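You operate a simulated robot arm through the tools that you are given. There is no shell and no other tool. Be economical: measure what you need, move in short steps, check, and stop when the job is done.

You are at the controls of a simulated two-armed robot. One attempt, no reset.

Task
Put the packing brush on the sorting table top away on the packing table top. Fetch the clothes brush and set it on the spares table top. Fetch the iron weight and set it on the folding table top. Put the mirror cloth on the mending table top away on the console shelf. Take the tea cup and leave it in the blue crate. Take the lamp collar on the packing table top and put it away on the gluing table top. Put the purple book on the packing table top away on the fitting table top. Take the buffing cloth and put it on the wall ledge top. Fetch the pink book and stand it on the plain pack. Take the oak block and put it on the dotted pack. Take the marble pad and leave it on the hall bench top. Fetch the pleat brush and set it on top of the blue boxed set. Lift the pulley flap open. Do these in any order. Set down upright: iron weight, pink book, oak block, marble pad.

It is judged by the outcome, as a careful person would: the job done as asked, and still so three seconds after it is handed in. It fails if anything else is knocked over, pushed out of place, dropped, spilled or broken. Flat cloth is picked up by pressing the open fingertips on it (5 to 10 N) and closing them slowly along it; thin cloth reads only 2 to 8 mm in the jaws.

Robot
Two 7-joint arms with two-finger parallel grippers on one trunk, on a base that drives. Base frame: it is fixed to the floor where the robot stands at the start and does not move with it; the origin is under the middle of the robot, x ahead of it, y to its left, z up. Lengths are in m, angles in degrees, forces in N, time in s.
The left shoulder is at the start at [0.06, 0.143, 0.926], the right one opposite. Places, roughly: blue crate (45x29x19 cm) [-1.5, -3.3, 0.9]; boxed set [-3.75, 0, 0.75]; buffing cloth (7x9x7 cm) [-1.5, -2.1, 0.8]; clothes brush (6x12x10 cm) [2.8, -1.1, 0.8]; console shelf [-6.1, 1.7, 0.5]; dotted pack [-2.5, -5.5, 0.75]; fitting table top [2.8, -3.3, 0.8]; folding table top [0.2, -5.6, 0.8]; gluing table top [2.8, -1.3, 0.8]; hall bench top [-3.6, 0.3, 0.8]; iron weight (10x8x9 cm) [0.9, -2.8, 0.9]; lamp collar (6x6x3 cm) [-1.1, -3.9, 0.8]; marble pad (7x7x9 cm) [-5.6, 1.7, 0.5]; mirror cloth (12x12x7 cm) [1, -3.9, 0.8]; oak block (9x5x7 cm) [-3.6, -5.7, 1.3]; packing brush (6x11x10 cm) [0.7, -0.1, 0.8]; packing table top [-1.3, -3, 0.8]; pink book [-3.5, -5.75, 1.25]; plain pack [-2.75, -5.5, 0.75]; pleat brush (6x10x10 cm) [-6.1, 1.7, 0.5]; pulley flap [0.6, -2.7, 0.9]; purple book [-1.25, -3, 1]; spares table top [2.8, 0.7, 0.8]; tea cup (12x8x8 cm) [2.8, -4.5, 0.7]; wall ledge top [-4.7, 1.6, 0.8]. Payload 1.57 kg a hand.
The tool frame of a hand sits at the grasp point between the pads (the TCP): z along the fingers, y along the line on which they close. The tips reach 0.03 m beyond it. The gripper opens to 0.11 m. The fingers are 0.024 m wide and 0.012 m thick; the gripper's body (0.048 by 0.112 m) begins 0.078 m behind the TCP.
Orientation is that of the tool frame in the base frame, as [roll, pitch, yaw] about the fixed x, y, z axes, in that order (R = Rz(yaw) Ry(pitch) Rx(roll)). With the fingers straight down and closing along the base's y, the tool's x points along the base's -x, its y along +y and its z along -z.

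Tools
- The arms move only by the tool move_arm. It takes "left_steps", "right_steps" or both (then of equal length, played together; a hand with none holds still); each is a list of rows, each a list of 7 numbers: the turn, a rotation vector about the tool's x, y, z in degrees, then the shift along the tool's x, y, z in m, then the finger opening in m, from 0 to 0.11. In form: [[rx, ry, rz, tx, ty, tz, claw], ...]. A call has 1 to 8 rows; each row shifts and turns the commanded pose from where the row before left it, along the tool's axes as they then stand. A row lasts 0.2 s, in which the tool goes at most 0.05 m and 8.6 degrees; a call with a longer step from one row to the next is refused whole, and so is a gripper value outside its range. Where a pose cannot be reached the arm comes as near as it can. A force on the tool above 40 N (or 10 N above the force at the start of the call, whichever is more), or a blocked arm, ends the call early, and 0.2 s more pass. Each finger travels about 0.045 m/s and halts on what it meets, pressing with about 21 N; the grip force reading is that of the motor and also rises with nothing between the fingers. The clock runs only during rows and for 0.2 s after the last one: add rows that do not move to give the fingers time. It gives the time, the measured TCP pose, the force on the tool (base axes), the opening and the grip force at its end, in the units of the frame above (readings bear some noise), with the torque about the TCP (base axes, N m) and any sound that the robot's microphone picked up, and new pictures: "show" is both (left out), scene, wrist or none (wrist: the cameras of the hands that moved).
- Cameras (640 x 400 px; columns grow to the right, rows downward): "scene" is now at [0.0518, -0.0146, 1.5428]; the picture's right is [-0.17, -0.99, 0.00], its down [-0.68, 0.12, -0.72] and it looks along [0.71, -0.12, -0.69] (base axes); focal length 290 px, centre (320, 200). "left" rides on the left gripper at [0.07, -0.016, -0.141] in its tool frame; the picture's right is [0.23, 0.97, 0.00], its down [-0.86, 0.20, -0.48] and it looks along [-0.47, 0.11, 0.88] (tool axes); focal length 222 px, centre (320, 200). "right" rides on the right gripper at [0.07, 0.016, -0.141] in its tool frame; the picture's right is [-0.23, 0.97, 0.00], its down [-0.86, -0.20, -0.48] and it looks along [-0.47, -0.11, 0.88] (tool axes); focal length 222 px, centre (320, 200). There is no depth. A picture from a camera that has moved, and an enlarged one, comes with that camera's place and axes in the base frame and with its lens.
- slide_trunk(by): slides the trunk up (or, below 0, down) by that many m; the arms and the scene camera ride with it, the base frame stays. It gives what a move gives, with no picture.
- steer(legs): drives the robot by 1 to 6 legs, each [ahead, left, turn to the left] in m, m and degrees, along the robot's own axes; the way and the turn of a leg run together, so that a leg with both is an arc; at most 1.5 m and 180 degrees a leg. The arms and the cameras ride along, it lands a little off, and it stops where it bumps. It gives what a move gives, and a new picture of the scene camera.
- pan_tilt(pan, tilt): turns the head with the scene camera to pan (to the left, within 86 degrees either way) and tilt (down, from -29 to 69), counted from straight ahead of the robot. It gives what a move gives, and a new picture of the scene camera.
- zoom(camera, box): a new picture of the part [left, top, right, bottom] of that camera's present view, enlarged. It takes no simulated time.
- finish_job(): hands the job in; it is judged then, once.

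Go step by step. Nothing tells you exact positions but the pictures and the camera data: compare them with the known pose of the tool, close in by small moves and look again before you grip or let go. The budget is 577 turns and 360 pictures, counting those below and the enlarged ones. Unless the task says otherwise, let go and move clear before handing in.

The tools are called after "Call:" as name(argument=value, ...) on one line, values as JSON. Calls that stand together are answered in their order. move_arm: Moves the arms, as the interface text tells. Its arguments: {"type":"object","properties":{"left_steps":{"type":"array","items":{"type":"array","items":{"type":"number"}}},"right_steps":{"type":"array","items":{"type":"array","items":{"type":"number"}}},"show":{"type":"string","enum":["both","scene","wrist","none"]}},"required":[]} The other tools are called the same way: slide_trunk (by) slides the trunk up or down; steer (legs) drives the base; pan_tilt (pan, tilt) turns the head that bears the scene camera; zoom (camera, box) takes an enlarged picture of a part of a camera's view; finish_job () hands the job in.

At the start:

```text
t: 0.0
left_eef_pos: [0.428, 0.17, 1.0381]
left_orientation: [179.9, 0.0, 180.0]
left_ft_force: [0.8, -0.1, 0.4]
left_ft_torque: [0.03, -0.03, 0.01]
left_gripper_width: 0.1103
left_gripper_force: 0.1
right_eef_pos: [0.5074, -0.3183, 1.0317]
right_orientation: [180.0, 0.0, -180.0]
right_ft_force: [0.1, -0.6, 0.1]
right_ft_torque: [0.0, 0.0, 0.03]
right_gripper_width: 0.11
right_gripper_force: 0.1
trunk travel left (down, up): [-0.525, 0.065]
robot x, y, heading: [0.0022, -0.0035, -0.1]
head pan, tilt: [-9.7, 43.5]
```

scene: 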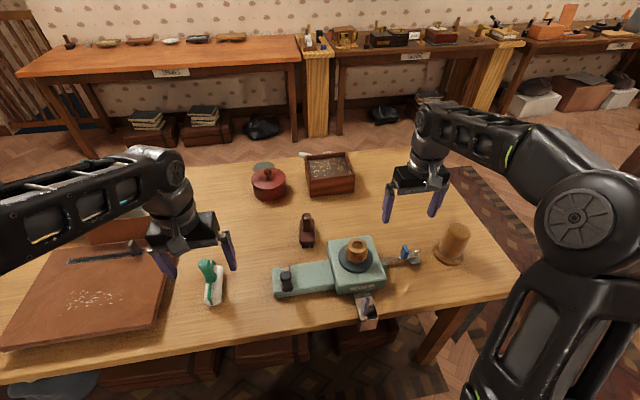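
right: 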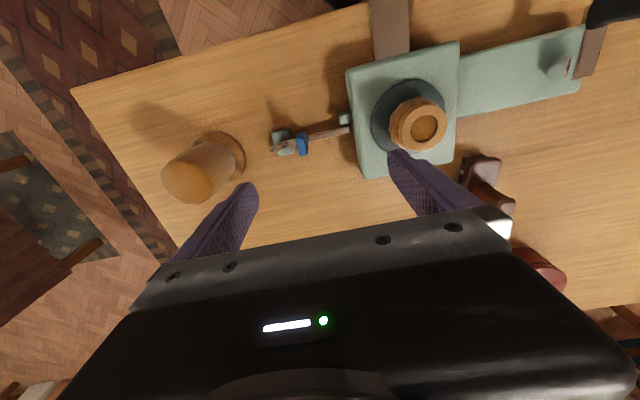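
left: 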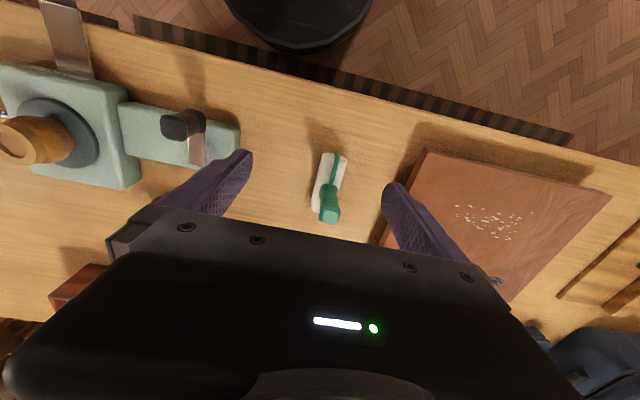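

The packing brush should be the brown brush in the middle of the sorting table. I'll zoom in on it first.

Call:
zoom(camera="scene", box=[220, 140, 420, 265])

Call:
zoom(camera="scene", box=[300, 0, 640, 130])

```text
3.20 times, centred on (320, 202) of scene
camera zoom: at [0.0518, -0.0146, 1.5428], right [-0.17, -0.99, 0.0], down [-0.68, 0.12, -0.72], along [0.71, -0.12, -0.69], focal length 928 px, centre (320, 192)
```

zoom: 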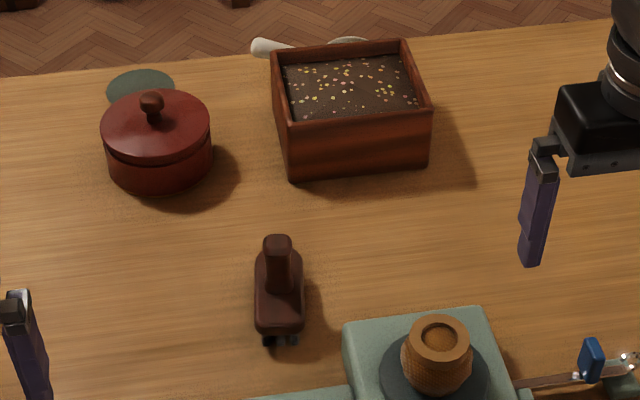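

```text
1.88 times, centred on (470, 65) of scene
camera zoom: at [0.0518, -0.0146, 1.5428], right [-0.17, -0.99, 0.0], down [-0.68, 0.12, -0.72], along [0.71, -0.12, -0.69], focal length 546 px, centre (38, 454)
```

zoom: 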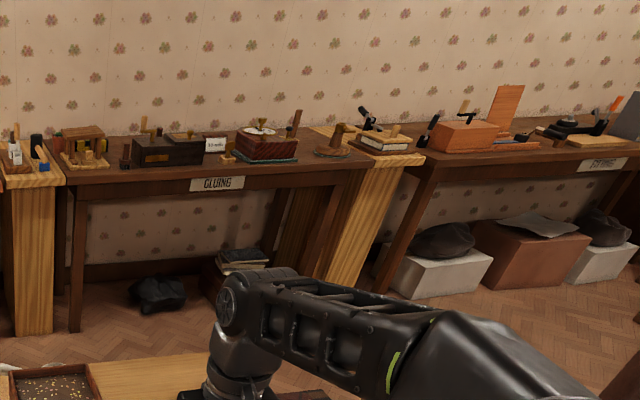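

The brush is a brown block with a knob, at about (0.68, -0.08). I'll move the right hand over it for a look.

Call:
move_arm(right_steps=[[0, 0, 0, -0.02, 0.045, 0, 0.11], [0, 0, 0, -0.02, 0.045, 0, 0.11], [0, 0, 0, -0.02, 0.045, 0, 0.11], [0, 0, 0, -0.02, 0.045, 0, 0.11], [0, 0, 0, -0.02, 0.045, 0, 0.11], [0, 0, 0, 0, 0, 0, 0.11]], show="wrist")

```text
t: 1.4
left_eef_pos: [0.4289, 0.1675, 1.0383]
left_orientation: [179.9, -0.1, 179.9]
left_ft_force: [-0.2, -0.3, -1.1]
left_ft_torque: [0.05, -0.01, 0.05]
left_gripper_width: 0.1099
left_gripper_force: 0.1
right_eef_pos: [0.6091, -0.0934, 1.0323]
right_orientation: [179.9, 0.1, 180.0]
right_ft_force: [0.5, -0.3, -0.2]
right_ft_torque: [0.01, 0.01, -0.01]
right_gripper_width: 0.1099
right_gripper_force: 0.1
trunk travel left (down, up): [-0.525, 0.065]
robot x, y, heading: [0.0028, 0.0015, -0.3]
head pan, tilt: [-9.7, 43.5]
camera right: at [0.5395, -0.0783, 1.1741], right [0.23, 0.97, 0.0], down [0.85, -0.2, 0.48], along [0.47, -0.11, -0.88], focal length 222 px, centre (320, 200)
```

right: 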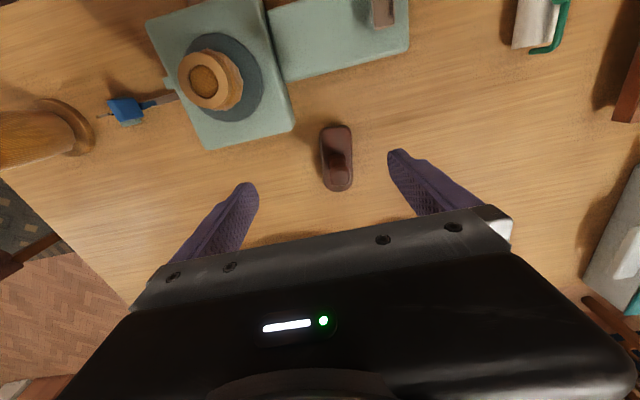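

The brush lies at about (0.665, -0.078), yawed about -10°. I'll align the hand with it and descend partway.

Call:
move_arm(right_steps=[[0, 0, 5, -0.03, 0.008, 0, 0.11], [0, 0, 5, -0.025, 0.008, 0, 0.11], [0, 0, 0, 0, 0, 0.045, 0.11], [0, 0, 0, 0, 0, 0.045, 0.11], [0, 0, 0, 0, 0, 0.02, 0.11], [0, 0, 0, 0, 0, 0, 0.11]], show="both")

```text
t: 2.8
left_eef_pos: [0.429, 0.1695, 1.0374]
left_orientation: [180.0, 0.0, -179.9]
left_ft_force: [-0.4, -0.7, -1.0]
left_ft_torque: [-0.02, 0.0, -0.03]
left_gripper_width: 0.11
left_gripper_force: 0.0
right_eef_pos: [0.6088, -0.0907, 0.9201]
right_orientation: [-179.9, 0.1, 180.0]
right_ft_force: [0.5, 0.0, -0.2]
right_ft_torque: [0.01, 0.01, 0.02]
right_gripper_width: 0.1103
right_gripper_force: 0.1
right hand out of reach, approached as far as the arm can: row 1, 2
trunk travel left (down, up): [-0.525, 0.065]
robot x, y, heading: [-0.0014, 0.0011, -0.1]
head pan, tilt: [-9.7, 43.5]
camera scene: at [0.0518, -0.0145, 1.5428], right [-0.17, -0.99, 0.0], down [-0.68, 0.12, -0.73], along [0.71, -0.12, -0.69], focal length 290 px, centre (320, 200)
camera right: at [0.5388, -0.0754, 1.062], right [0.23, 0.97, 0.0], down [0.85, -0.2, 0.48], along [0.47, -0.11, -0.88], focal length 222 px, centre (320, 200)
```

scene: 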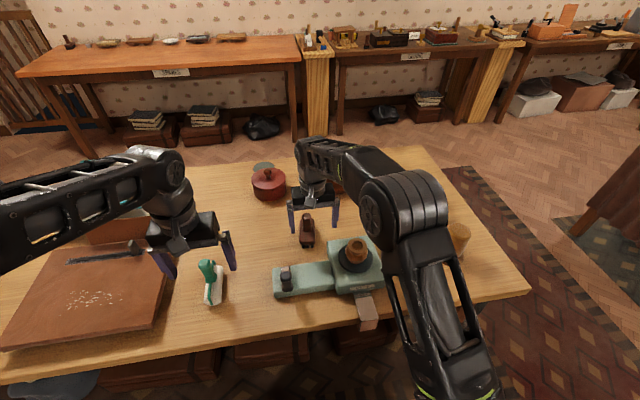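
right: 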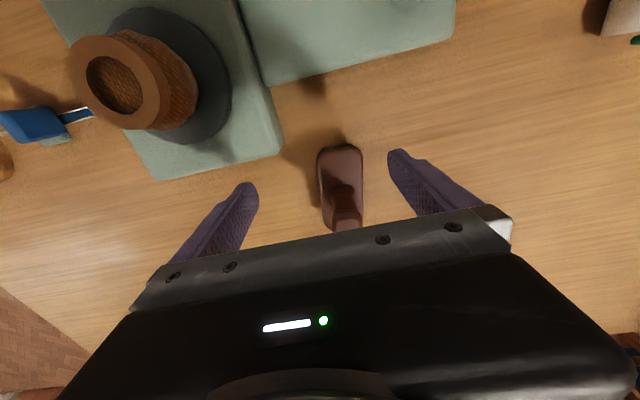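

The reach is a bit short, so I'll drive 8 cm closer.

Call:
steer(legs=[[0.08, 0, 0]])

```text
t: 3.9
left_eef_pos: [0.5106, 0.1688, 1.0378]
left_orientation: [179.9, -0.2, 179.9]
left_ft_force: [0.3, 0.1, -0.3]
left_ft_torque: [0.02, 0.04, -0.01]
left_gripper_width: 0.1099
left_gripper_force: 0.1
right_eef_pos: [0.6894, -0.0924, 0.92]
right_orientation: [180.0, 0.1, 179.9]
right_ft_force: [0.4, 0.0, -0.1]
right_ft_torque: [-0.01, 0.06, -0.01]
right_gripper_width: 0.1101
right_gripper_force: 0.1
trunk travel left (down, up): [-0.525, 0.065]
robot x, y, heading: [0.08, -0.0016, 0.1]
head pan, tilt: [-9.7, 43.5]
camera scene: at [0.1341, -0.0146, 1.5427], right [-0.17, -0.99, 0.0], down [-0.68, 0.12, -0.72], along [0.71, -0.12, -0.69], focal length 290 px, centre (320, 200)
```

scene: 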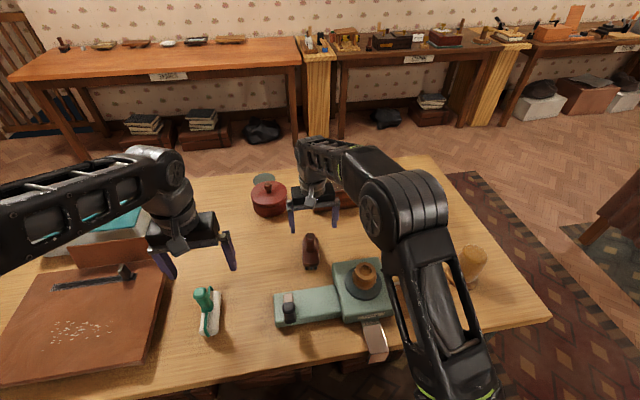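

Call:
move_arm(right_steps=[[0, 0, 0, 0.024, 0.014, 0, 0.11], [0, 0, 5, 0, 0, 0, 0.11], [0, 0, 5, 0, 0, 0, 0.11], [0, 0, 0, 0, 0, 0.03, 0.11], [0, 0, 0, 0, 0, 0.02, 0.11], [0, 0, 0, 0, 0, 0, 0.11]], show="both")

```text
t: 5.3
left_eef_pos: [0.5104, 0.1687, 1.0381]
left_orientation: [-180.0, 0.0, 179.9]
left_ft_force: [0.8, 0.2, 0.2]
left_ft_torque: [0.02, 0.0, 0.01]
left_gripper_width: 0.1099
left_gripper_force: 0.0
right_eef_pos: [0.6642, -0.0798, 0.8695]
right_orientation: [-179.9, 0.1, 169.9]
right_ft_force: [0.1, -0.7, -0.1]
right_ft_torque: [0.04, -0.01, 0.01]
right_gripper_width: 0.1101
right_gripper_force: 0.1
trunk travel left (down, up): [-0.525, 0.065]
robot x, y, heading: [0.0801, -0.0, -0.3]
head pan, tilt: [-9.7, 43.5]
camera scene: at [0.1322, -0.0147, 1.5428], right [-0.17, -0.99, 0.0], down [-0.68, 0.12, -0.72], along [0.71, -0.12, -0.69], focal length 290 px, centre (320, 200)
camera right: at [0.598, -0.0511, 1.0117], right [0.39, 0.92, 0.0], down [0.81, -0.35, 0.48], along [0.44, -0.19, -0.88], focal length 222 px, centre (320, 200)
```

scene: 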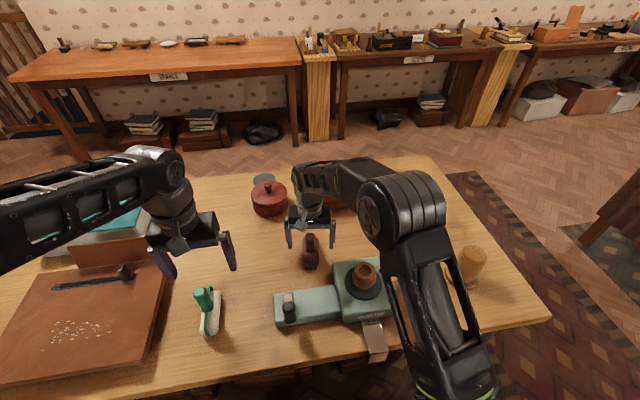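
right: 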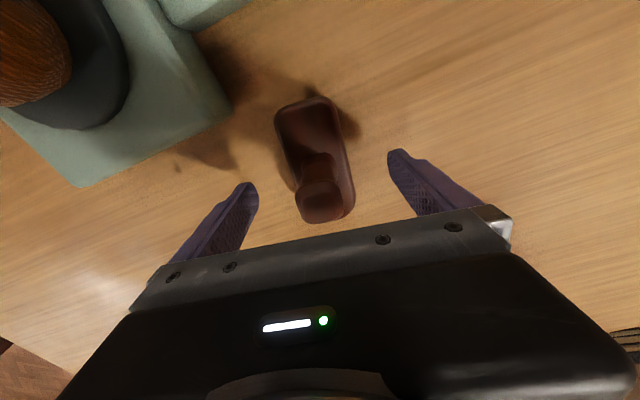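

The hand is aligned over the brush. I'll descend and grip.

Call:
move_arm(right_steps=[[0, 0, 0, 0, -0.003, 0.035, 0.11], [0, 0, 0, 0, 0, 0.03, 0.11], [0, 0, 0, 0, 0, 0, 0.06], [0, 0, 0, 0, 0, 0, 0.03], [0, 0, 0, 0, 0, 0, 0.01], [0, 0, 0, 0, 0, 0, 0.0], [0, 0, 0, 0, 0, 0, 0.0], [0, 0, 0, 0, 0, 0, 0.0]], show="wrist")

```text
t: 5.8
left_eef_pos: [0.509, 0.1687, 1.0371]
left_orientation: [-180.0, -0.1, 180.0]
left_ft_force: [0.4, 0.8, -0.7]
left_ft_torque: [-0.01, 0.05, 0.04]
left_gripper_width: 0.1099
left_gripper_force: 0.3
right_eef_pos: [0.6636, -0.0798, 0.8301]
right_orientation: [180.0, 0.1, 169.9]
right_ft_force: [-4.9, 1.7, 14.6]
right_ft_torque: [-0.59, 0.47, 0.01]
right_gripper_width: 0.1091
right_gripper_force: 0.0
trunk travel left (down, up): [-0.525, 0.065]
robot x, y, heading: [0.0815, -0.0019, -0.1]
head pan, tilt: [-9.7, 43.5]
stopped in row 2 (right hand): the force on the tool passed its limit (the readings are from after the stop); the commanded pose is now the measured one
camera right: at [0.5974, -0.0528, 0.9718], right [0.39, 0.92, 0.0], down [0.81, -0.35, 0.48], along [0.44, -0.19, -0.88], focal length 222 px, centre (320, 200)
```

right: 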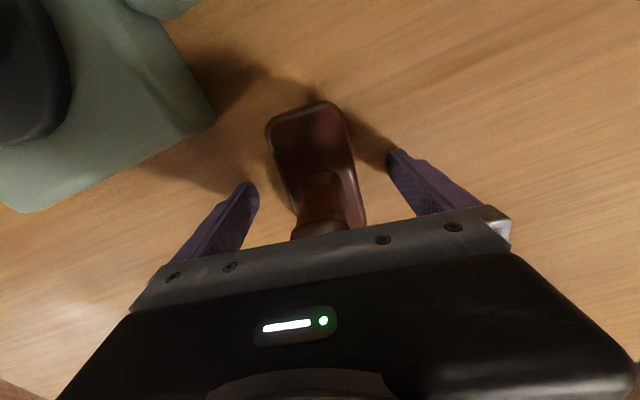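

The fingertips seem to touch the table at z≈0.80. I'll lift 12 mm and close.

Call:
move_arm(right_steps=[[0, 0, 0, 0, 0, -0.012, 0.11], [0, 0, 0, 0, 0, 0, 0.08], [0, 0, 0, 0, 0, 0, 0.05], [0, 0, 0, 0, 0, 0, 0.02], [0, 0, 0, 0, 0, 0, 0.0], [0, 0, 0, 0, 0, 0, 0.0], [0, 0, 0, 0, 0, 0, 0.0], [0, 0, 0, 0, 0, 0, 0.0]], show="wrist")

```text
t: 7.6
left_eef_pos: [0.5092, 0.1694, 1.0384]
left_orientation: [180.0, 0.0, 179.9]
left_ft_force: [0.0, 0.3, 0.0]
left_ft_torque: [-0.05, -0.05, 0.01]
left_gripper_width: 0.11
left_gripper_force: 0.1
right_eef_pos: [0.664, -0.0803, 0.8407]
right_orientation: [180.0, 0.1, 169.8]
right_ft_force: [0.9, -0.1, 1.7]
right_ft_torque: [-0.01, -0.03, 0.02]
right_gripper_width: 0.0497
right_gripper_force: 20.7
trunk travel left (down, up): [-0.525, 0.065]
robot x, y, heading: [0.0804, -0.0017, -0.1]
head pan, tilt: [-9.7, 43.5]
camera right: at [0.5979, -0.0529, 0.9825], right [0.39, 0.92, 0.0], down [0.81, -0.35, 0.48], along [0.44, -0.19, -0.88], focal length 222 px, centre (320, 200)
```

right: 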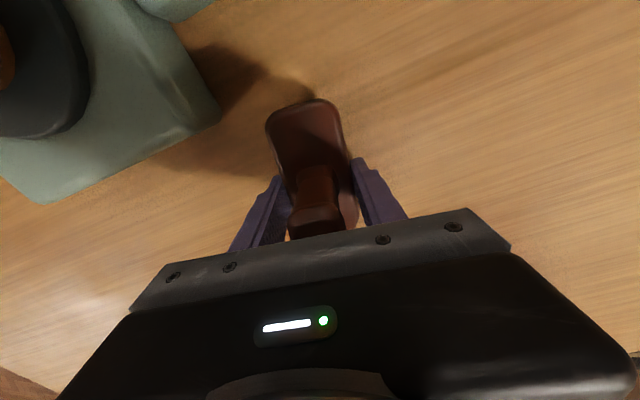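

The brush is gripped with the jaws at 50 mm. Lifting.

Call:
move_arm(right_steps=[[0, 0, 0, 0, 0, -0.03, 0.0], [0, 0, 0, 0, 0, -0.04, 0.0], [0, 0, 0, 0, 0, -0.05, 0.0], [0, 0, 0, 0, 0, -0.05, 0.0], [0, 0, 0, 0.05, 0, 0, 0.0], [0, 0, 0, 0.05, 0, 0, 0.0], [0, 0, 0, 0.05, 0, 0, 0.0]], show="wrist")

Call:
pan_tilt(pan=-60, tilt=25)

Call:
pan_tilt(pan=50, tilt=25)

```text
t: 9.2
left_eef_pos: [0.5081, 0.1677, 1.0381]
left_orientation: [180.0, 0.1, 179.9]
left_ft_force: [0.4, 0.8, 0.2]
left_ft_torque: [0.01, -0.05, 0.04]
left_gripper_width: 0.1101
left_gripper_force: 0.1
right_eef_pos: [0.5134, -0.0524, 1.0102]
right_orientation: [-179.9, 0.2, 169.9]
right_ft_force: [-0.7, 0.3, -1.5]
right_ft_torque: [0.03, -0.03, 0.0]
right_gripper_width: 0.0493
right_gripper_force: 21.0
trunk travel left (down, up): [-0.525, 0.065]
robot x, y, heading: [0.078, 0.0004, -0.1]
head pan, tilt: [-9.7, 43.5]
camera right: at [0.4471, -0.0261, 1.1517], right [0.39, 0.92, 0.0], down [0.81, -0.35, 0.48], along [0.44, -0.19, -0.88], focal length 222 px, centre (320, 200)
```

right: 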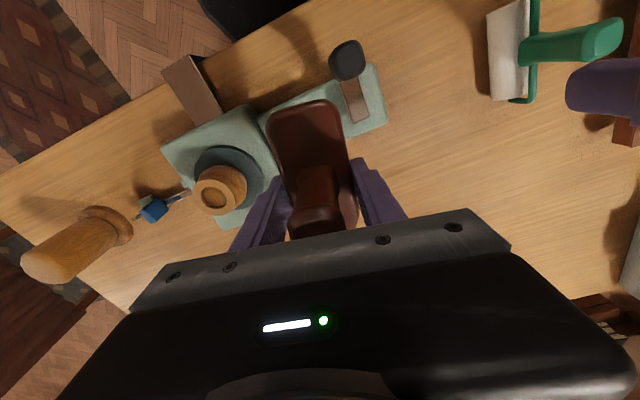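

```text
t: 10.4
left_eef_pos: [0.5098, 0.1687, 1.0388]
left_orientation: [-180.0, 0.0, 179.9]
left_ft_force: [-0.2, 0.5, 0.6]
left_ft_torque: [0.01, 0.01, -0.04]
left_gripper_width: 0.11
left_gripper_force: 0.0
right_eef_pos: [0.5146, -0.0528, 1.008]
right_orientation: [180.0, 0.2, 169.9]
right_ft_force: [0.9, -0.4, -1.0]
right_ft_torque: [0.01, 0.0, 0.02]
right_gripper_width: 0.0495
right_gripper_force: 20.8
trunk travel left (down, up): [-0.525, 0.065]
robot x, y, heading: [0.081, 0.0004, -0.2]
head pan, tilt: [-60.0, 25.0]
camera scene: at [0.097, -0.0804, 1.5712], right [-0.87, -0.5, 0.0], down [-0.21, 0.37, -0.91], along [0.45, -0.79, -0.42], focal length 290 px, centre (320, 200)
```

scene: 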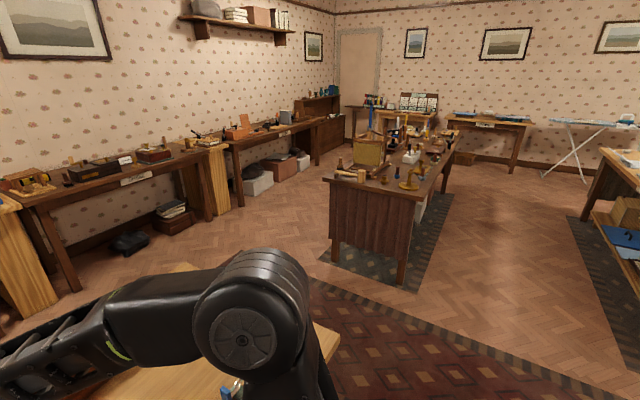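

```text
t: 12.2
left_eef_pos: [0.5097, 0.1687, 1.0371]
left_orientation: [180.0, -0.1, 179.8]
left_ft_force: [0.3, -1.0, 0.1]
left_ft_torque: [0.01, 0.02, 0.0]
left_gripper_width: 0.1098
left_gripper_force: 0.1
right_eef_pos: [0.5162, -0.0541, 1.0096]
right_orientation: [179.9, 0.1, 169.9]
right_ft_force: [-0.3, 0.1, -1.9]
right_ft_torque: [0.0, 0.01, -0.01]
right_gripper_width: 0.0497
right_gripper_force: 20.9
trunk travel left (down, up): [-0.525, 0.065]
robot x, y, heading: [0.0764, 0.0024, -0.2]
head pan, tilt: [50.0, 25.0]
camera scene: at [0.1105, 0.0698, 1.5712], right [0.76, -0.64, 0.0], down [-0.27, -0.32, -0.91], along [0.58, 0.69, -0.42], focal length 290 px, centre (320, 200)
```

scene: 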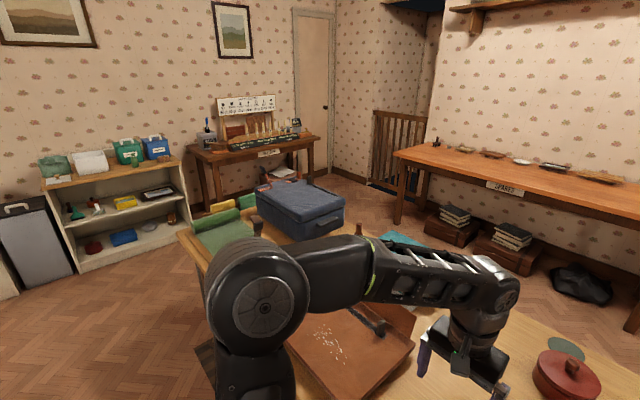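

I've got the room layout. I'll back off, sidestep right past the table corner, and drive east towards the clothes brush.

Call:
steer(legs=[[-0.3, 0, 0], [0, -1.3, 0], [1.4, 0, 0]])

Call:
pan_tilt(pan=0, tilt=30)

```text
t: 27.0
left_eef_pos: [1.6068, -1.1234, 1.0383]
left_orientation: [180.0, -0.1, 179.9]
left_ft_force: [-0.4, -0.5, 0.9]
left_ft_torque: [0.04, 0.0, 0.03]
left_gripper_width: 0.1096
left_gripper_force: 0.1
right_eef_pos: [1.613, -1.3483, 1.0096]
right_orientation: [180.0, 0.1, 170.0]
right_ft_force: [-0.5, 0.5, -1.8]
right_ft_torque: [-0.01, -0.01, -0.04]
right_gripper_width: 0.0496
right_gripper_force: 20.9
trunk travel left (down, up): [-0.525, 0.065]
robot x, y, heading: [1.1752, -1.2942, 0.3]
head pan, tilt: [50.0, 25.0]
camera scene: at [1.2076, -1.2239, 1.5712], right [0.77, -0.64, 0.0], down [-0.27, -0.32, -0.91], along [0.58, 0.69, -0.42], focal length 290 px, centre (320, 200)
```

scene: 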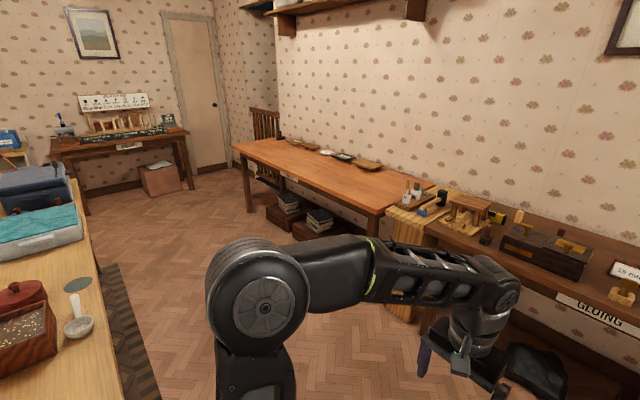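

```text
t: 28.2
left_eef_pos: [1.6061, -1.1244, 1.0371]
left_orientation: [-179.9, -0.1, 180.0]
left_ft_force: [0.2, -0.1, -0.4]
left_ft_torque: [0.02, 0.0, -0.02]
left_gripper_width: 0.1102
left_gripper_force: 0.0
right_eef_pos: [1.6118, -1.3464, 1.0087]
right_orientation: [-180.0, 0.1, 170.0]
right_ft_force: [0.0, 0.3, -1.5]
right_ft_torque: [0.0, 0.01, -0.01]
right_gripper_width: 0.0497
right_gripper_force: 20.4
trunk travel left (down, up): [-0.525, 0.065]
robot x, y, heading: [1.1807, -1.2985, 0.3]
head pan, tilt: [0.0, 30.0]
camera scene: at [1.2386, -1.2943, 1.5633], right [0.0, -1.0, 0.0], down [-0.5, 0.0, -0.87], along [0.87, 0.0, -0.5], focal length 290 px, centre (320, 200)
```

scene: 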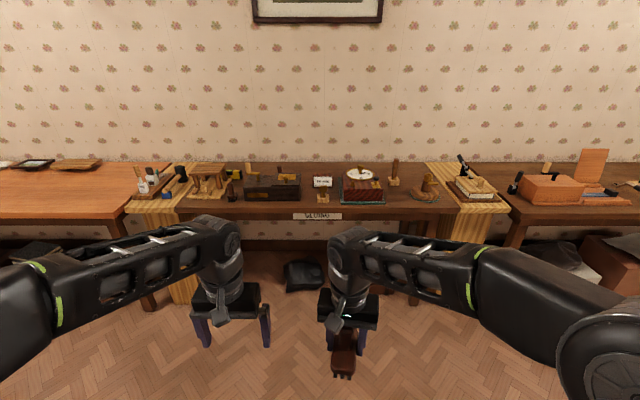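

Call:
zoom(camera="scene", box=[170, 145, 490, 245])

```text
2.00 times, centred on (330, 195) of scene
camera zoom: at [1.2386, -1.2943, 1.5633], right [0.0, -1.0, 0.0], down [-0.5, 0.0, -0.87], along [0.87, 0.0, -0.5], focal length 580 px, centre (300, 210)
```

zoom: 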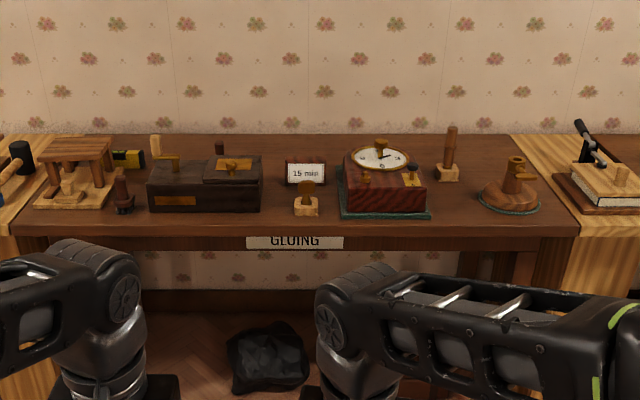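

The clothes brush isn't identified yet; it may be behind the dark box. Driving nearer for a look.

Call:
steer(legs=[[0.9, 0, 0]])

Call:
pan_tilt(pan=10, tilt=42)

```text
t: 32.9
left_eef_pos: [2.5043, -1.1306, 1.0368]
left_orientation: [179.9, -0.1, 179.5]
left_ft_force: [-0.4, -0.5, -0.1]
left_ft_torque: [0.02, -0.02, 0.01]
left_gripper_width: 0.1099
left_gripper_force: 0.0
right_eef_pos: [2.5084, -1.3533, 1.0107]
right_orientation: [-179.9, 0.1, 169.6]
right_ft_force: [0.5, 0.4, -1.1]
right_ft_torque: [0.01, 0.0, 0.0]
right_gripper_width: 0.0494
right_gripper_force: 20.4
trunk travel left (down, up): [-0.525, 0.065]
robot x, y, heading: [2.0757, -1.2983, -0.6]
head pan, tilt: [0.0, 30.0]
camera scene: at [2.136, -1.2984, 1.5632], right [-0.01, -1.0, 0.0], down [-0.5, 0.0, -0.87], along [0.87, -0.01, -0.5], focal length 290 px, centre (320, 200)
```

scene: 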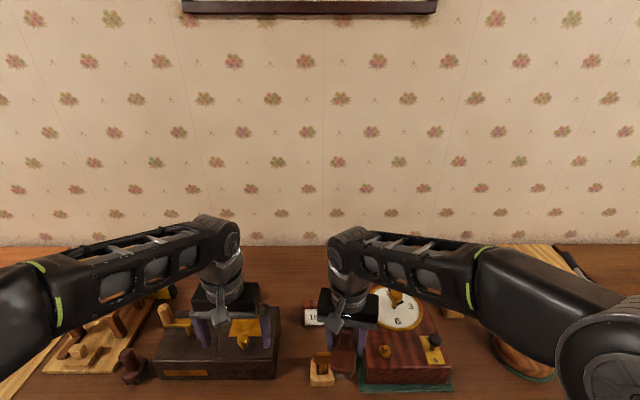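

```text
t: 33.6
left_eef_pos: [2.5047, -1.1315, 1.0372]
left_orientation: [179.9, -0.1, 179.5]
left_ft_force: [0.6, 0.2, -0.1]
left_ft_torque: [0.0, 0.02, 0.03]
left_gripper_width: 0.1101
left_gripper_force: 0.1
right_eef_pos: [2.5088, -1.3541, 1.0099]
right_orientation: [179.9, 0.2, 169.5]
right_ft_force: [0.9, -0.2, -0.5]
right_ft_torque: [0.01, -0.01, 0.0]
right_gripper_width: 0.0495
right_gripper_force: 21.2
trunk travel left (down, up): [-0.525, 0.065]
robot x, y, heading: [2.0762, -1.2983, -0.4]
head pan, tilt: [10.0, 42.0]
camera scene: at [2.1275, -1.2838, 1.545], right [0.16, -0.99, 0.0], down [-0.66, -0.11, -0.74], along [0.73, 0.12, -0.67], focal length 290 px, centre (320, 200)
```

scene: 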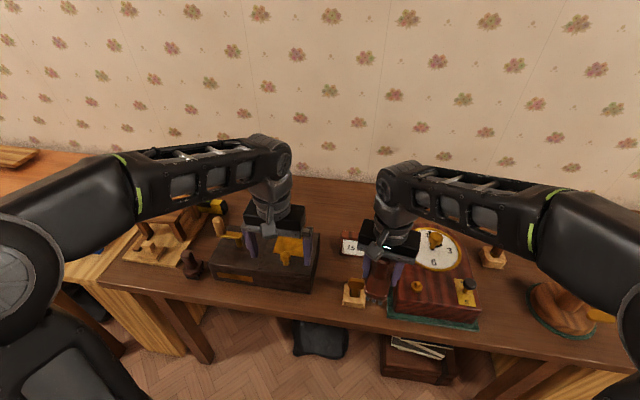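

Arms block the view. I'll raise both hands and use the left wrist camera.

Call:
move_arm(right_steps=[[0, 0, 0, 0, 0, -0.04, 0.0], [0, 0, 0, 0, 0, -0.04, 0.0], [0, 0, 0, 0.04, 0, 0, 0.0], [0, 0, 0, 0.04, 0, 0, 0.0], [0, 0, 0, 0.04, -0.04, 0, 0.0], [0, 0, 0, 0.02, -0.04, 0, 0.0]], left_steps=[[0, 0, 0, -0.03, 0, -0.04, 0.11], [0, 0, 0, -0.03, 0, -0.04, 0.11], [0, 0, 0, -0.03, 0, -0.04, 0.11], [0, 0, 0, 0, 0, 0, 0.11], [0, 0, 0, 0, 0, 0, 0.11], [0, 0, 0, 0, 0, 0, 0.11]], show="both")

```text
refused: row 5 steps farther than a row can; nothing moved
```

Call:
move_arm(right_steps=[[0, 0, 0, 0, 0, -0.04, 0.0], [0, 0, 0, 0, 0, -0.04, 0.0], [0, 0, 0, 0.04, 0, 0, 0.0], [0, 0, 0, 0.04, 0, 0, 0.0], [0, 0, 0, 0.03, -0.03, 0, 0.0], [0, 0, 0, 0.03, -0.03, 0, 0.0]], left_steps=[[0, 0, 0, -0.03, 0, -0.03, 0.11], [0, 0, 0, -0.03, 0, -0.03, 0.11], [0, 0, 0, -0.03, 0, -0.03, 0.11], [0, 0, 0, 0, 0, 0, 0.11], [0, 0, 0, 0, 0, 0, 0.11], [0, 0, 0, 0, 0, 0, 0.11]], show="both")

```text
t: 35.0
left_eef_pos: [2.5668, -1.1321, 1.0986]
left_orientation: [-180.0, -0.1, 179.4]
left_ft_force: [0.8, -0.3, 1.1]
left_ft_torque: [0.02, 0.04, 0.04]
left_gripper_width: 0.11
left_gripper_force: 0.0
left hand out of reach, approached as far as the arm can: row 3
right_eef_pos: [2.3584, -1.3879, 1.0895]
right_orientation: [-179.9, 0.1, 169.5]
right_ft_force: [-0.1, -0.3, -1.8]
right_ft_torque: [-0.01, -0.01, 0.0]
right_gripper_width: 0.0495
right_gripper_force: 20.8
trunk travel left (down, up): [-0.525, 0.065]
robot x, y, heading: [2.0737, -1.298, -0.4]
head pan, tilt: [10.0, 42.0]
camera scene: at [2.1264, -1.2844, 1.545], right [0.17, -0.99, 0.0], down [-0.66, -0.11, -0.74], along [0.73, 0.12, -0.67], focal length 290 px, centre (320, 200)
camera right: at [2.2919, -1.3596, 1.2312], right [0.4, 0.92, 0.0], down [0.8, -0.35, 0.48], along [0.44, -0.19, -0.88], focal length 222 px, centre (320, 200)
camera left: at [2.4961, -1.1482, 1.2405], right [-0.22, 0.98, 0.0], down [0.86, 0.19, 0.48], along [0.47, 0.11, -0.88], focal length 222 px, centre (320, 200)
```

scene: 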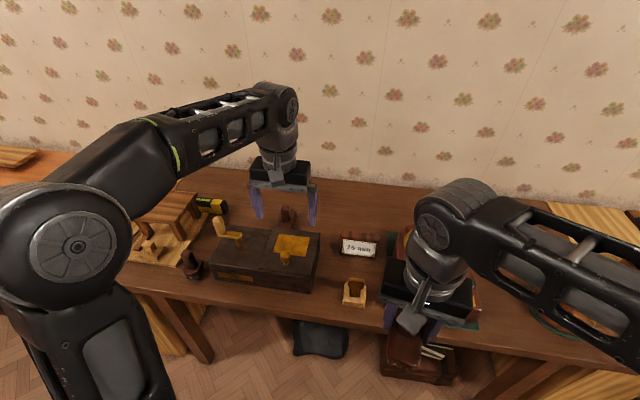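
right: 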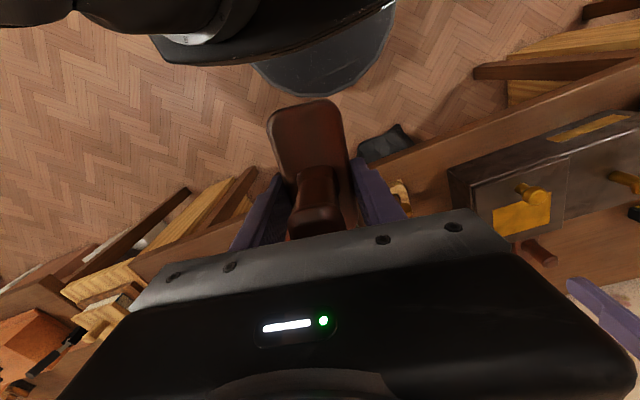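
left: 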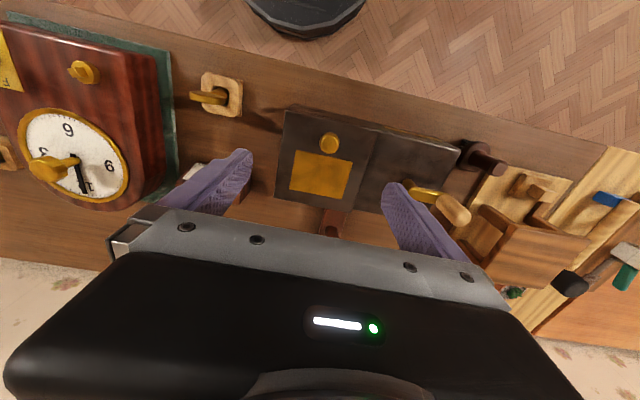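

The clothes brush is the brown knob behind the dark box, at about (2.77, -1.08). I'll drive 0.15 m closer, then look from the left wrist.

Call:
steer(legs=[[0.15, 0, 0]])

Call:
move_arm(left_steps=[[0, 0, 0, 0, 0.02, 0, 0.11], [0, 0, 0, 0, 0.02, 0, 0.11], [0, 0, 0, 0, 0, 0, 0.11]], show="wrist")

```text
t: 36.4
left_eef_pos: [2.7193, -1.1324, 1.099]
left_orientation: [-179.9, 0.0, 179.5]
left_ft_force: [1.0, -0.4, 0.4]
left_ft_torque: [-0.02, 0.03, -0.02]
left_gripper_width: 0.1101
left_gripper_force: 0.1
right_eef_pos: [2.5093, -1.3889, 1.0902]
right_orientation: [-180.0, 0.0, 169.4]
right_ft_force: [1.0, -0.5, -1.6]
right_ft_torque: [-0.04, 0.03, -0.01]
right_gripper_width: 0.0495
right_gripper_force: 21.0
trunk travel left (down, up): [-0.525, 0.065]
robot x, y, heading: [2.2272, -1.3002, -0.4]
head pan, tilt: [10.0, 42.0]
camera scene: at [2.2792, -1.2852, 1.5449], right [0.16, -0.99, 0.0], down [-0.66, -0.11, -0.74], along [0.73, 0.12, -0.67], focal length 290 px, centre (320, 200)
```

scene: 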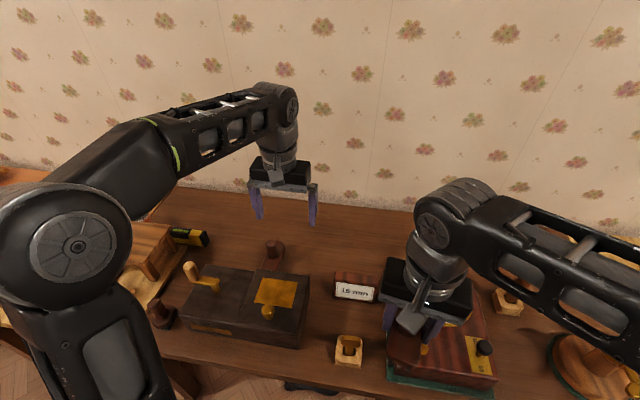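

```text
t: 37.2
left_eef_pos: [2.7187, -1.094, 1.0962]
left_orientation: [180.0, -0.1, 179.4]
left_ft_force: [0.5, -0.1, -0.5]
left_ft_torque: [0.03, -0.04, -0.02]
left_gripper_width: 0.1097
left_gripper_force: 0.0
right_eef_pos: [2.5081, -1.3891, 1.0891]
right_orientation: [179.9, 0.0, 169.5]
right_ft_force: [-0.2, -0.1, -1.9]
right_ft_torque: [0.03, -0.02, 0.0]
right_gripper_width: 0.0494
right_gripper_force: 21.4
trunk travel left (down, up): [-0.525, 0.065]
robot x, y, heading: [2.2241, -1.2987, -0.4]
head pan, tilt: [10.0, 42.0]
camera left: at [2.6477, -1.1102, 1.2389], right [-0.22, 0.98, 0.0], down [0.86, 0.19, 0.48], along [0.47, 0.1, -0.88], focal length 222 px, centre (320, 200)
```

left: 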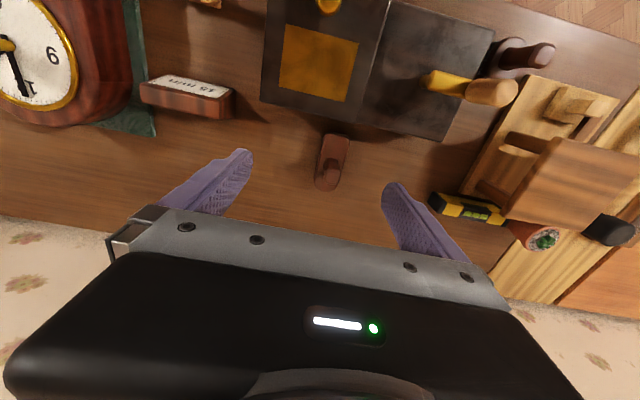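

The brush is aligned with x, centred at about (2.78, -1.06). I'll move over it and descend.

Call:
move_arm(left_steps=[[0, 0, 0, -0.03, 0.017, 0, 0.11], [0, 0, 0, -0.03, 0.017, 0, 0.11], [0, 0, 0, 0, 0, 0.05, 0.11], [0, 0, 0, 0, 0, 0.05, 0.11], [0, 0, 0, 0, 0, 0.05, 0.11], [0, 0, 0, 0, 0, 0, 0.11]], show="wrist")

```text
t: 38.6
left_eef_pos: [2.7472, -1.0763, 0.9464]
left_orientation: [-180.0, 0.0, 179.5]
left_ft_force: [0.1, 0.6, 0.2]
left_ft_torque: [-0.02, -0.03, -0.02]
left_gripper_width: 0.1101
left_gripper_force: 0.1
left hand out of reach, approached as far as the arm can: row 2
right_eef_pos: [2.5074, -1.389, 1.0898]
right_orientation: [-180.0, 0.1, 169.5]
right_ft_force: [0.2, 0.0, -1.4]
right_ft_torque: [-0.03, -0.03, -0.01]
right_gripper_width: 0.0495
right_gripper_force: 21.4
trunk travel left (down, up): [-0.525, 0.065]
robot x, y, heading: [2.2247, -1.2995, -0.6]
head pan, tilt: [10.0, 42.0]
camera left: at [2.6769, -1.0931, 1.0883], right [-0.22, 0.98, 0.0], down [0.86, 0.19, 0.48], along [0.47, 0.1, -0.88], focal length 222 px, centre (320, 200)
```

left: 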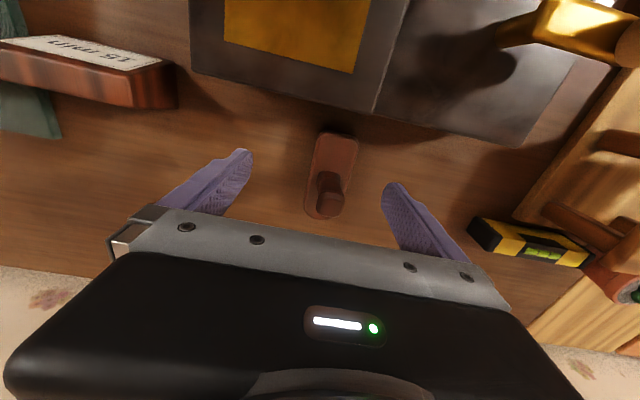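

Call:
move_arm(left_steps=[[0, 0, 0, -0.03, 0.015, 0, 0.11], [0, 0, 0, 0, 0, 0.04, 0.11], [0, 0, 0, 0, 0, 0.03, 0.11], [0, 0, 0, 0, 0, 0.02, 0.11], [0, 0, 0, 0, 0, 0.008, 0.11], [0, 0, 0, 0, 0, 0, 0.11]], show="wrist")

```text
t: 40.0
left_eef_pos: [2.7786, -1.061, 0.848]
left_orientation: [180.0, -0.1, 179.4]
left_ft_force: [-0.5, -0.2, -0.8]
left_ft_torque: [0.01, -0.01, 0.02]
left_gripper_width: 0.11
left_gripper_force: 0.1
right_eef_pos: [2.5079, -1.3888, 1.0903]
right_orientation: [179.9, 0.1, 169.5]
right_ft_force: [-0.1, 0.0, -2.1]
right_ft_torque: [0.02, 0.0, -0.04]
right_gripper_width: 0.0495
right_gripper_force: 21.6
trunk travel left (down, up): [-0.525, 0.065]
robot x, y, heading: [2.2249, -1.2992, -0.5]
head pan, tilt: [10.0, 42.0]
camera left: at [2.7084, -1.0775, 0.991], right [-0.22, 0.98, 0.0], down [0.86, 0.19, 0.48], along [0.47, 0.1, -0.88], focal length 222 px, centre (320, 200)
```

left: 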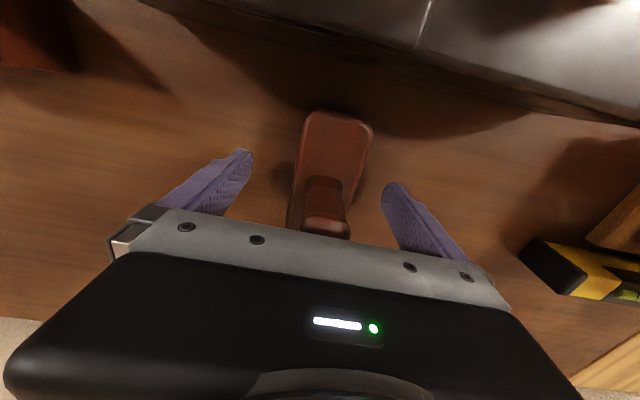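

Brush between the fingers; close and lift.

Call:
move_arm(left_steps=[[0, 0, 0, 0, 0, 0.006, 0.08], [0, 0, 0, 0, 0, 0, 0.05], [0, 0, 0, 0, 0, 0, 0.02], [0, 0, 0, 0, 0, 0, 0.0], [0, 0, 0, 0, 0, 0, 0.0], [0, 0, 0, 0, 0, 0, 0.0], [0, 0, 0, 0, 0, -0.02, 0.0], [0, 0, 0, 0, 0, -0.03, 0.0]], show="none")

Call:
move_arm(left_steps=[[0, 0, 0, 0, 0, -0.05, 0.0], [0, 0, 0, 0, 0, -0.05, 0.0], [0, 0, 0, 0.04, 0, -0.03, 0.0], [0, 0, 0, 0.04, 0, -0.03, 0.0], [0, 0, 0, 0.05, 0, 0, 0.0], [0, 0, 0, 0.05, 0, 0, 0.0], [0, 0, 0, 0.05, 0, 0, 0.0]], show="both")

```text
t: 41.8
left_eef_pos: [2.7811, -1.061, 0.8911]
left_orientation: [-180.0, -0.1, 179.5]
left_ft_force: [-0.3, 0.7, -1.1]
left_ft_torque: [-0.01, 0.01, 0.03]
left_gripper_width: 0.0495
left_gripper_force: 21.2
right_eef_pos: [2.5077, -1.389, 1.09]
right_orientation: [180.0, 0.1, 169.5]
right_ft_force: [-0.2, 0.5, -1.5]
right_ft_torque: [-0.03, -0.01, 0.0]
right_gripper_width: 0.0494
right_gripper_force: 20.9
trunk travel left (down, up): [-0.525, 0.065]
robot x, y, heading: [2.2258, -1.2988, -0.6]
head pan, tilt: [10.0, 42.0]
```

```text
t: 43.4
left_eef_pos: [2.5486, -1.0582, 1.0523]
left_orientation: [-180.0, 0.2, 179.4]
left_ft_force: [-0.6, 0.2, -1.4]
left_ft_torque: [0.0, -0.04, 0.0]
left_gripper_width: 0.0497
left_gripper_force: 21.5
right_eef_pos: [2.5075, -1.3882, 1.0902]
right_orientation: [-180.0, 0.2, 169.4]
right_ft_force: [-0.7, -0.2, -1.4]
right_ft_torque: [0.02, -0.06, -0.01]
right_gripper_width: 0.0495
right_gripper_force: 21.3
trunk travel left (down, up): [-0.525, 0.065]
robot x, y, heading: [2.2234, -1.2984, -0.5]
head pan, tilt: [10.0, 42.0]
camera scene: at [2.2757, -1.285, 1.545], right [0.16, -0.99, 0.0], down [-0.66, -0.11, -0.74], along [0.73, 0.12, -0.67], focal length 290 px, centre (320, 200)
camera left: at [2.4778, -1.0752, 1.1938], right [-0.22, 0.98, 0.0], down [0.86, 0.19, 0.48], along [0.47, 0.1, -0.88], focal length 222 px, centre (320, 200)
```

scene: 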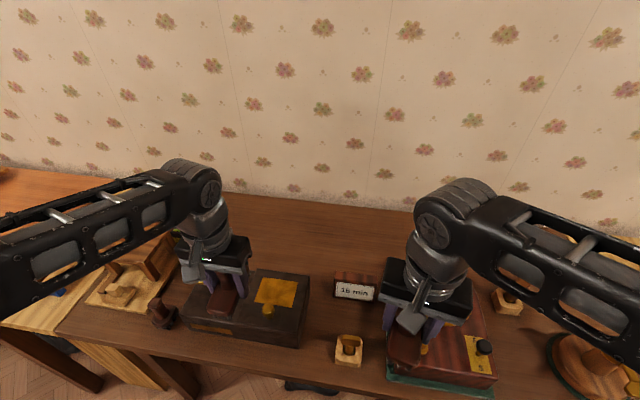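
left: 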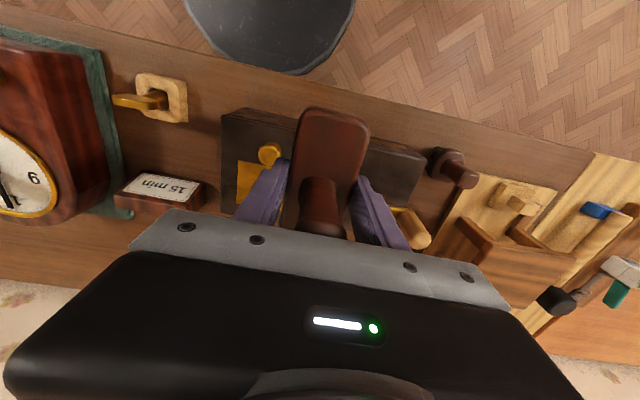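

Clothes brush is held. Now to the spares table: back up and strafe left.

Call:
steer(legs=[[-0.2, 0, 0.5], [0, 1.0, 0], [0, 0.85, 0]])

```text
t: 54.0
left_eef_pos: [2.3573, 0.804, 1.0508]
left_orientation: [179.9, 0.0, 179.6]
left_ft_force: [0.4, 0.5, -1.2]
left_ft_torque: [-0.02, 0.02, 0.0]
left_gripper_width: 0.0494
left_gripper_force: 21.0
right_eef_pos: [2.3164, 0.4739, 1.0886]
right_orientation: [-180.0, 0.1, 169.6]
right_ft_force: [0.8, -0.1, -2.4]
right_ft_torque: [0.01, -0.04, 0.03]
right_gripper_width: 0.0498
right_gripper_force: 21.0
trunk travel left (down, up): [-0.525, 0.065]
robot x, y, heading: [2.0269, 0.5634, -0.5]
head pan, tilt: [10.0, 42.0]
camera scene: at [2.0845, 0.5772, 1.5449], right [0.17, -0.99, 0.0], down [-0.66, -0.11, -0.74], along [0.73, 0.12, -0.67], focal length 290 px, centre (320, 200)
```

scene: 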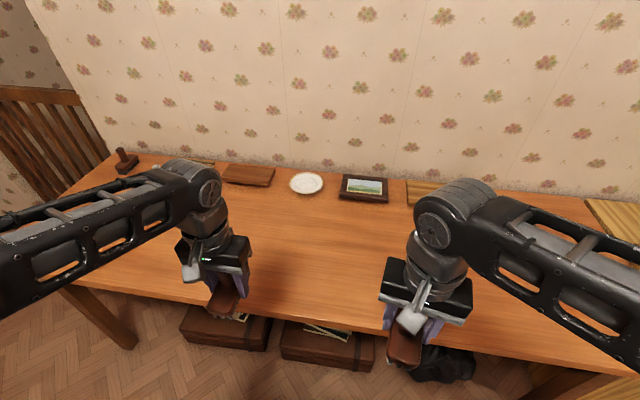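

The spares table front is clear. I'll drive 0.1 m closer and extend the left hand over it.

Call:
steer(legs=[[0.1, 0, 0]])

Call:
move_arm(left_steps=[[0, 0, 0, -0.05, 0, 0, 0.0], [0, 0, 0, -0.05, 0, 0, 0.0], [0, 0, 0, -0.05, 0, 0, 0.0], [0, 0, 0, -0.05, 0, 0.03, 0.0], [0, 0, 0, -0.03, 0, 0.04, 0.0], [0, 0, 0, 0, 0, 0.05, 0.0], [0, 0, 0, 0, 0, 0.05, 0.0], [0, 0, 0, 0, 0, 0.02, 0.0]], show="both")

```text
t: 55.1
left_eef_pos: [2.4615, 0.8006, 1.0518]
left_orientation: [179.9, -0.1, 179.4]
left_ft_force: [0.8, 0.9, -0.5]
left_ft_torque: [-0.03, 0.04, 0.0]
left_gripper_width: 0.0496
left_gripper_force: 21.1
right_eef_pos: [2.4193, 0.4726, 1.088]
right_orientation: [180.0, 0.0, 169.4]
right_ft_force: [0.7, -0.6, -1.8]
right_ft_torque: [-0.03, 0.07, 0.0]
right_gripper_width: 0.0495
right_gripper_force: 21.5
trunk travel left (down, up): [-0.525, 0.065]
robot x, y, heading: [2.1334, 0.5628, -0.6]
head pan, tilt: [10.0, 42.0]
camera scene: at [2.1895, 0.5756, 1.5449], right [0.16, -0.99, 0.0], down [-0.66, -0.11, -0.74], along [0.73, 0.12, -0.67], focal length 290 px, centre (320, 200)
```

scene: 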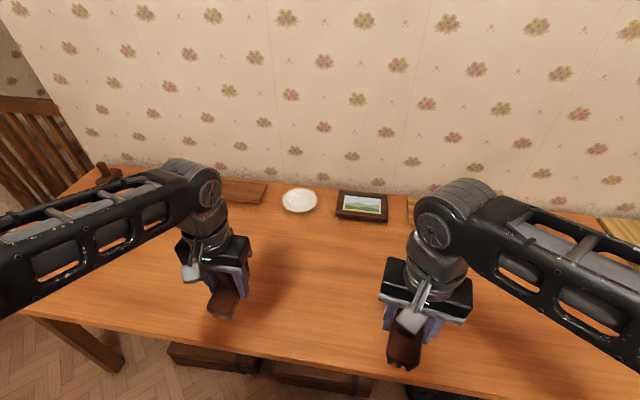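

```text
refused: row 4 steps farther than a row can; nothing moved
```

Call:
move_arm(left_steps=[[0, 0, 0, -0.05, 0, 0, 0.0], [0, 0, 0, -0.05, 0, 0, 0.0], [0, 0, 0, -0.05, 0, 0, 0.0], [0, 0, 0, -0.03, 0, 0.04, 0.0], [0, 0, 0, -0.03, 0, 0.04, 0.0], [0, 0, 0, 0, 0, 0.05, 0.0], [0, 0, 0, 0, 0, 0.04, 0.0], [0, 0, 0, 0, 0, 0, 0.0]], show="both")

```text
t: 56.9
left_eef_pos: [2.6707, 0.7988, 0.8819]
left_orientation: [-180.0, 0.0, 179.4]
left_ft_force: [1.0, -1.1, -1.4]
left_ft_torque: [0.0, -0.02, -0.03]
left_gripper_width: 0.0497
left_gripper_force: 21.7
right_eef_pos: [2.4195, 0.4718, 1.0883]
right_orientation: [-180.0, 0.1, 169.4]
right_ft_force: [0.2, 0.6, -1.6]
right_ft_torque: [-0.01, 0.01, -0.04]
right_gripper_width: 0.0497
right_gripper_force: 21.4
trunk travel left (down, up): [-0.525, 0.065]
robot x, y, heading: [2.1362, 0.5628, -0.9]
head pan, tilt: [10.0, 42.0]
camera scene: at [2.1873, 0.5756, 1.545], right [0.16, -0.99, 0.0], down [-0.66, -0.11, -0.74], along [0.73, 0.12, -0.67], focal length 290 px, centre (320, 200)
camera left: at [2.5996, 0.7826, 1.0231], right [-0.22, 0.98, 0.0], down [0.86, 0.19, 0.48], along [0.47, 0.1, -0.88], focal length 222 px, centre (320, 200)
```

scene: 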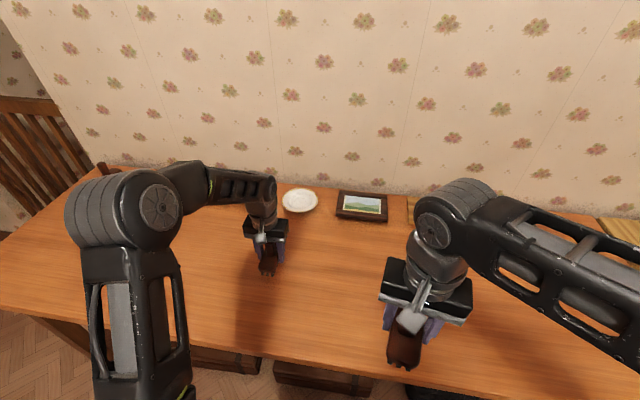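
left: 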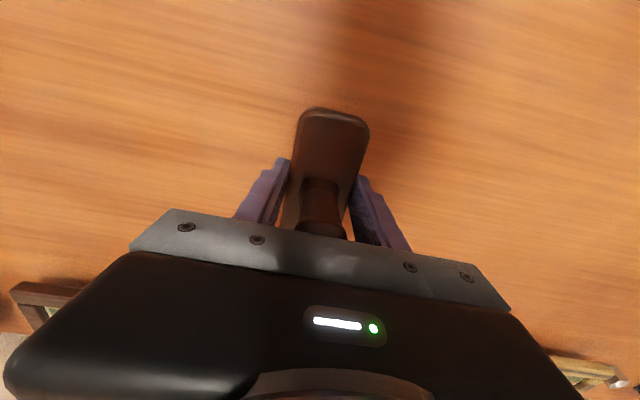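

Clear spot. Lower gently until contact.

Call:
move_arm(left_steps=[[0, 0, 0, 0, 0, 0.02, 0.0], [0, 0, 0, 0, 0, 0.012, 0.0], [0, 0, 0, 0, 0, 0.006, 0.0], [0, 0, 0, 0, 0, 0.003, 0.0], [0, 0, 0, 0, 0, 0, 0.0]], show="none")

```text
t: 58.1
left_eef_pos: [2.6697, 0.7992, 0.8423]
left_orientation: [180.0, 0.2, 179.5]
left_ft_force: [-3.9, 4.2, 26.8]
left_ft_torque: [0.1, 0.2, 0.03]
left_gripper_width: 0.0494
left_gripper_force: 20.9
right_eef_pos: [2.4169, 0.4726, 1.0907]
right_orientation: [180.0, 0.2, 169.5]
right_ft_force: [-1.1, 0.0, -1.2]
right_ft_torque: [-0.01, -0.02, 0.01]
right_gripper_width: 0.0495
right_gripper_force: 21.0
trunk travel left (down, up): [-0.525, 0.065]
robot x, y, heading: [2.1369, 0.5619, -0.8]
head pan, tilt: [10.0, 42.0]
```

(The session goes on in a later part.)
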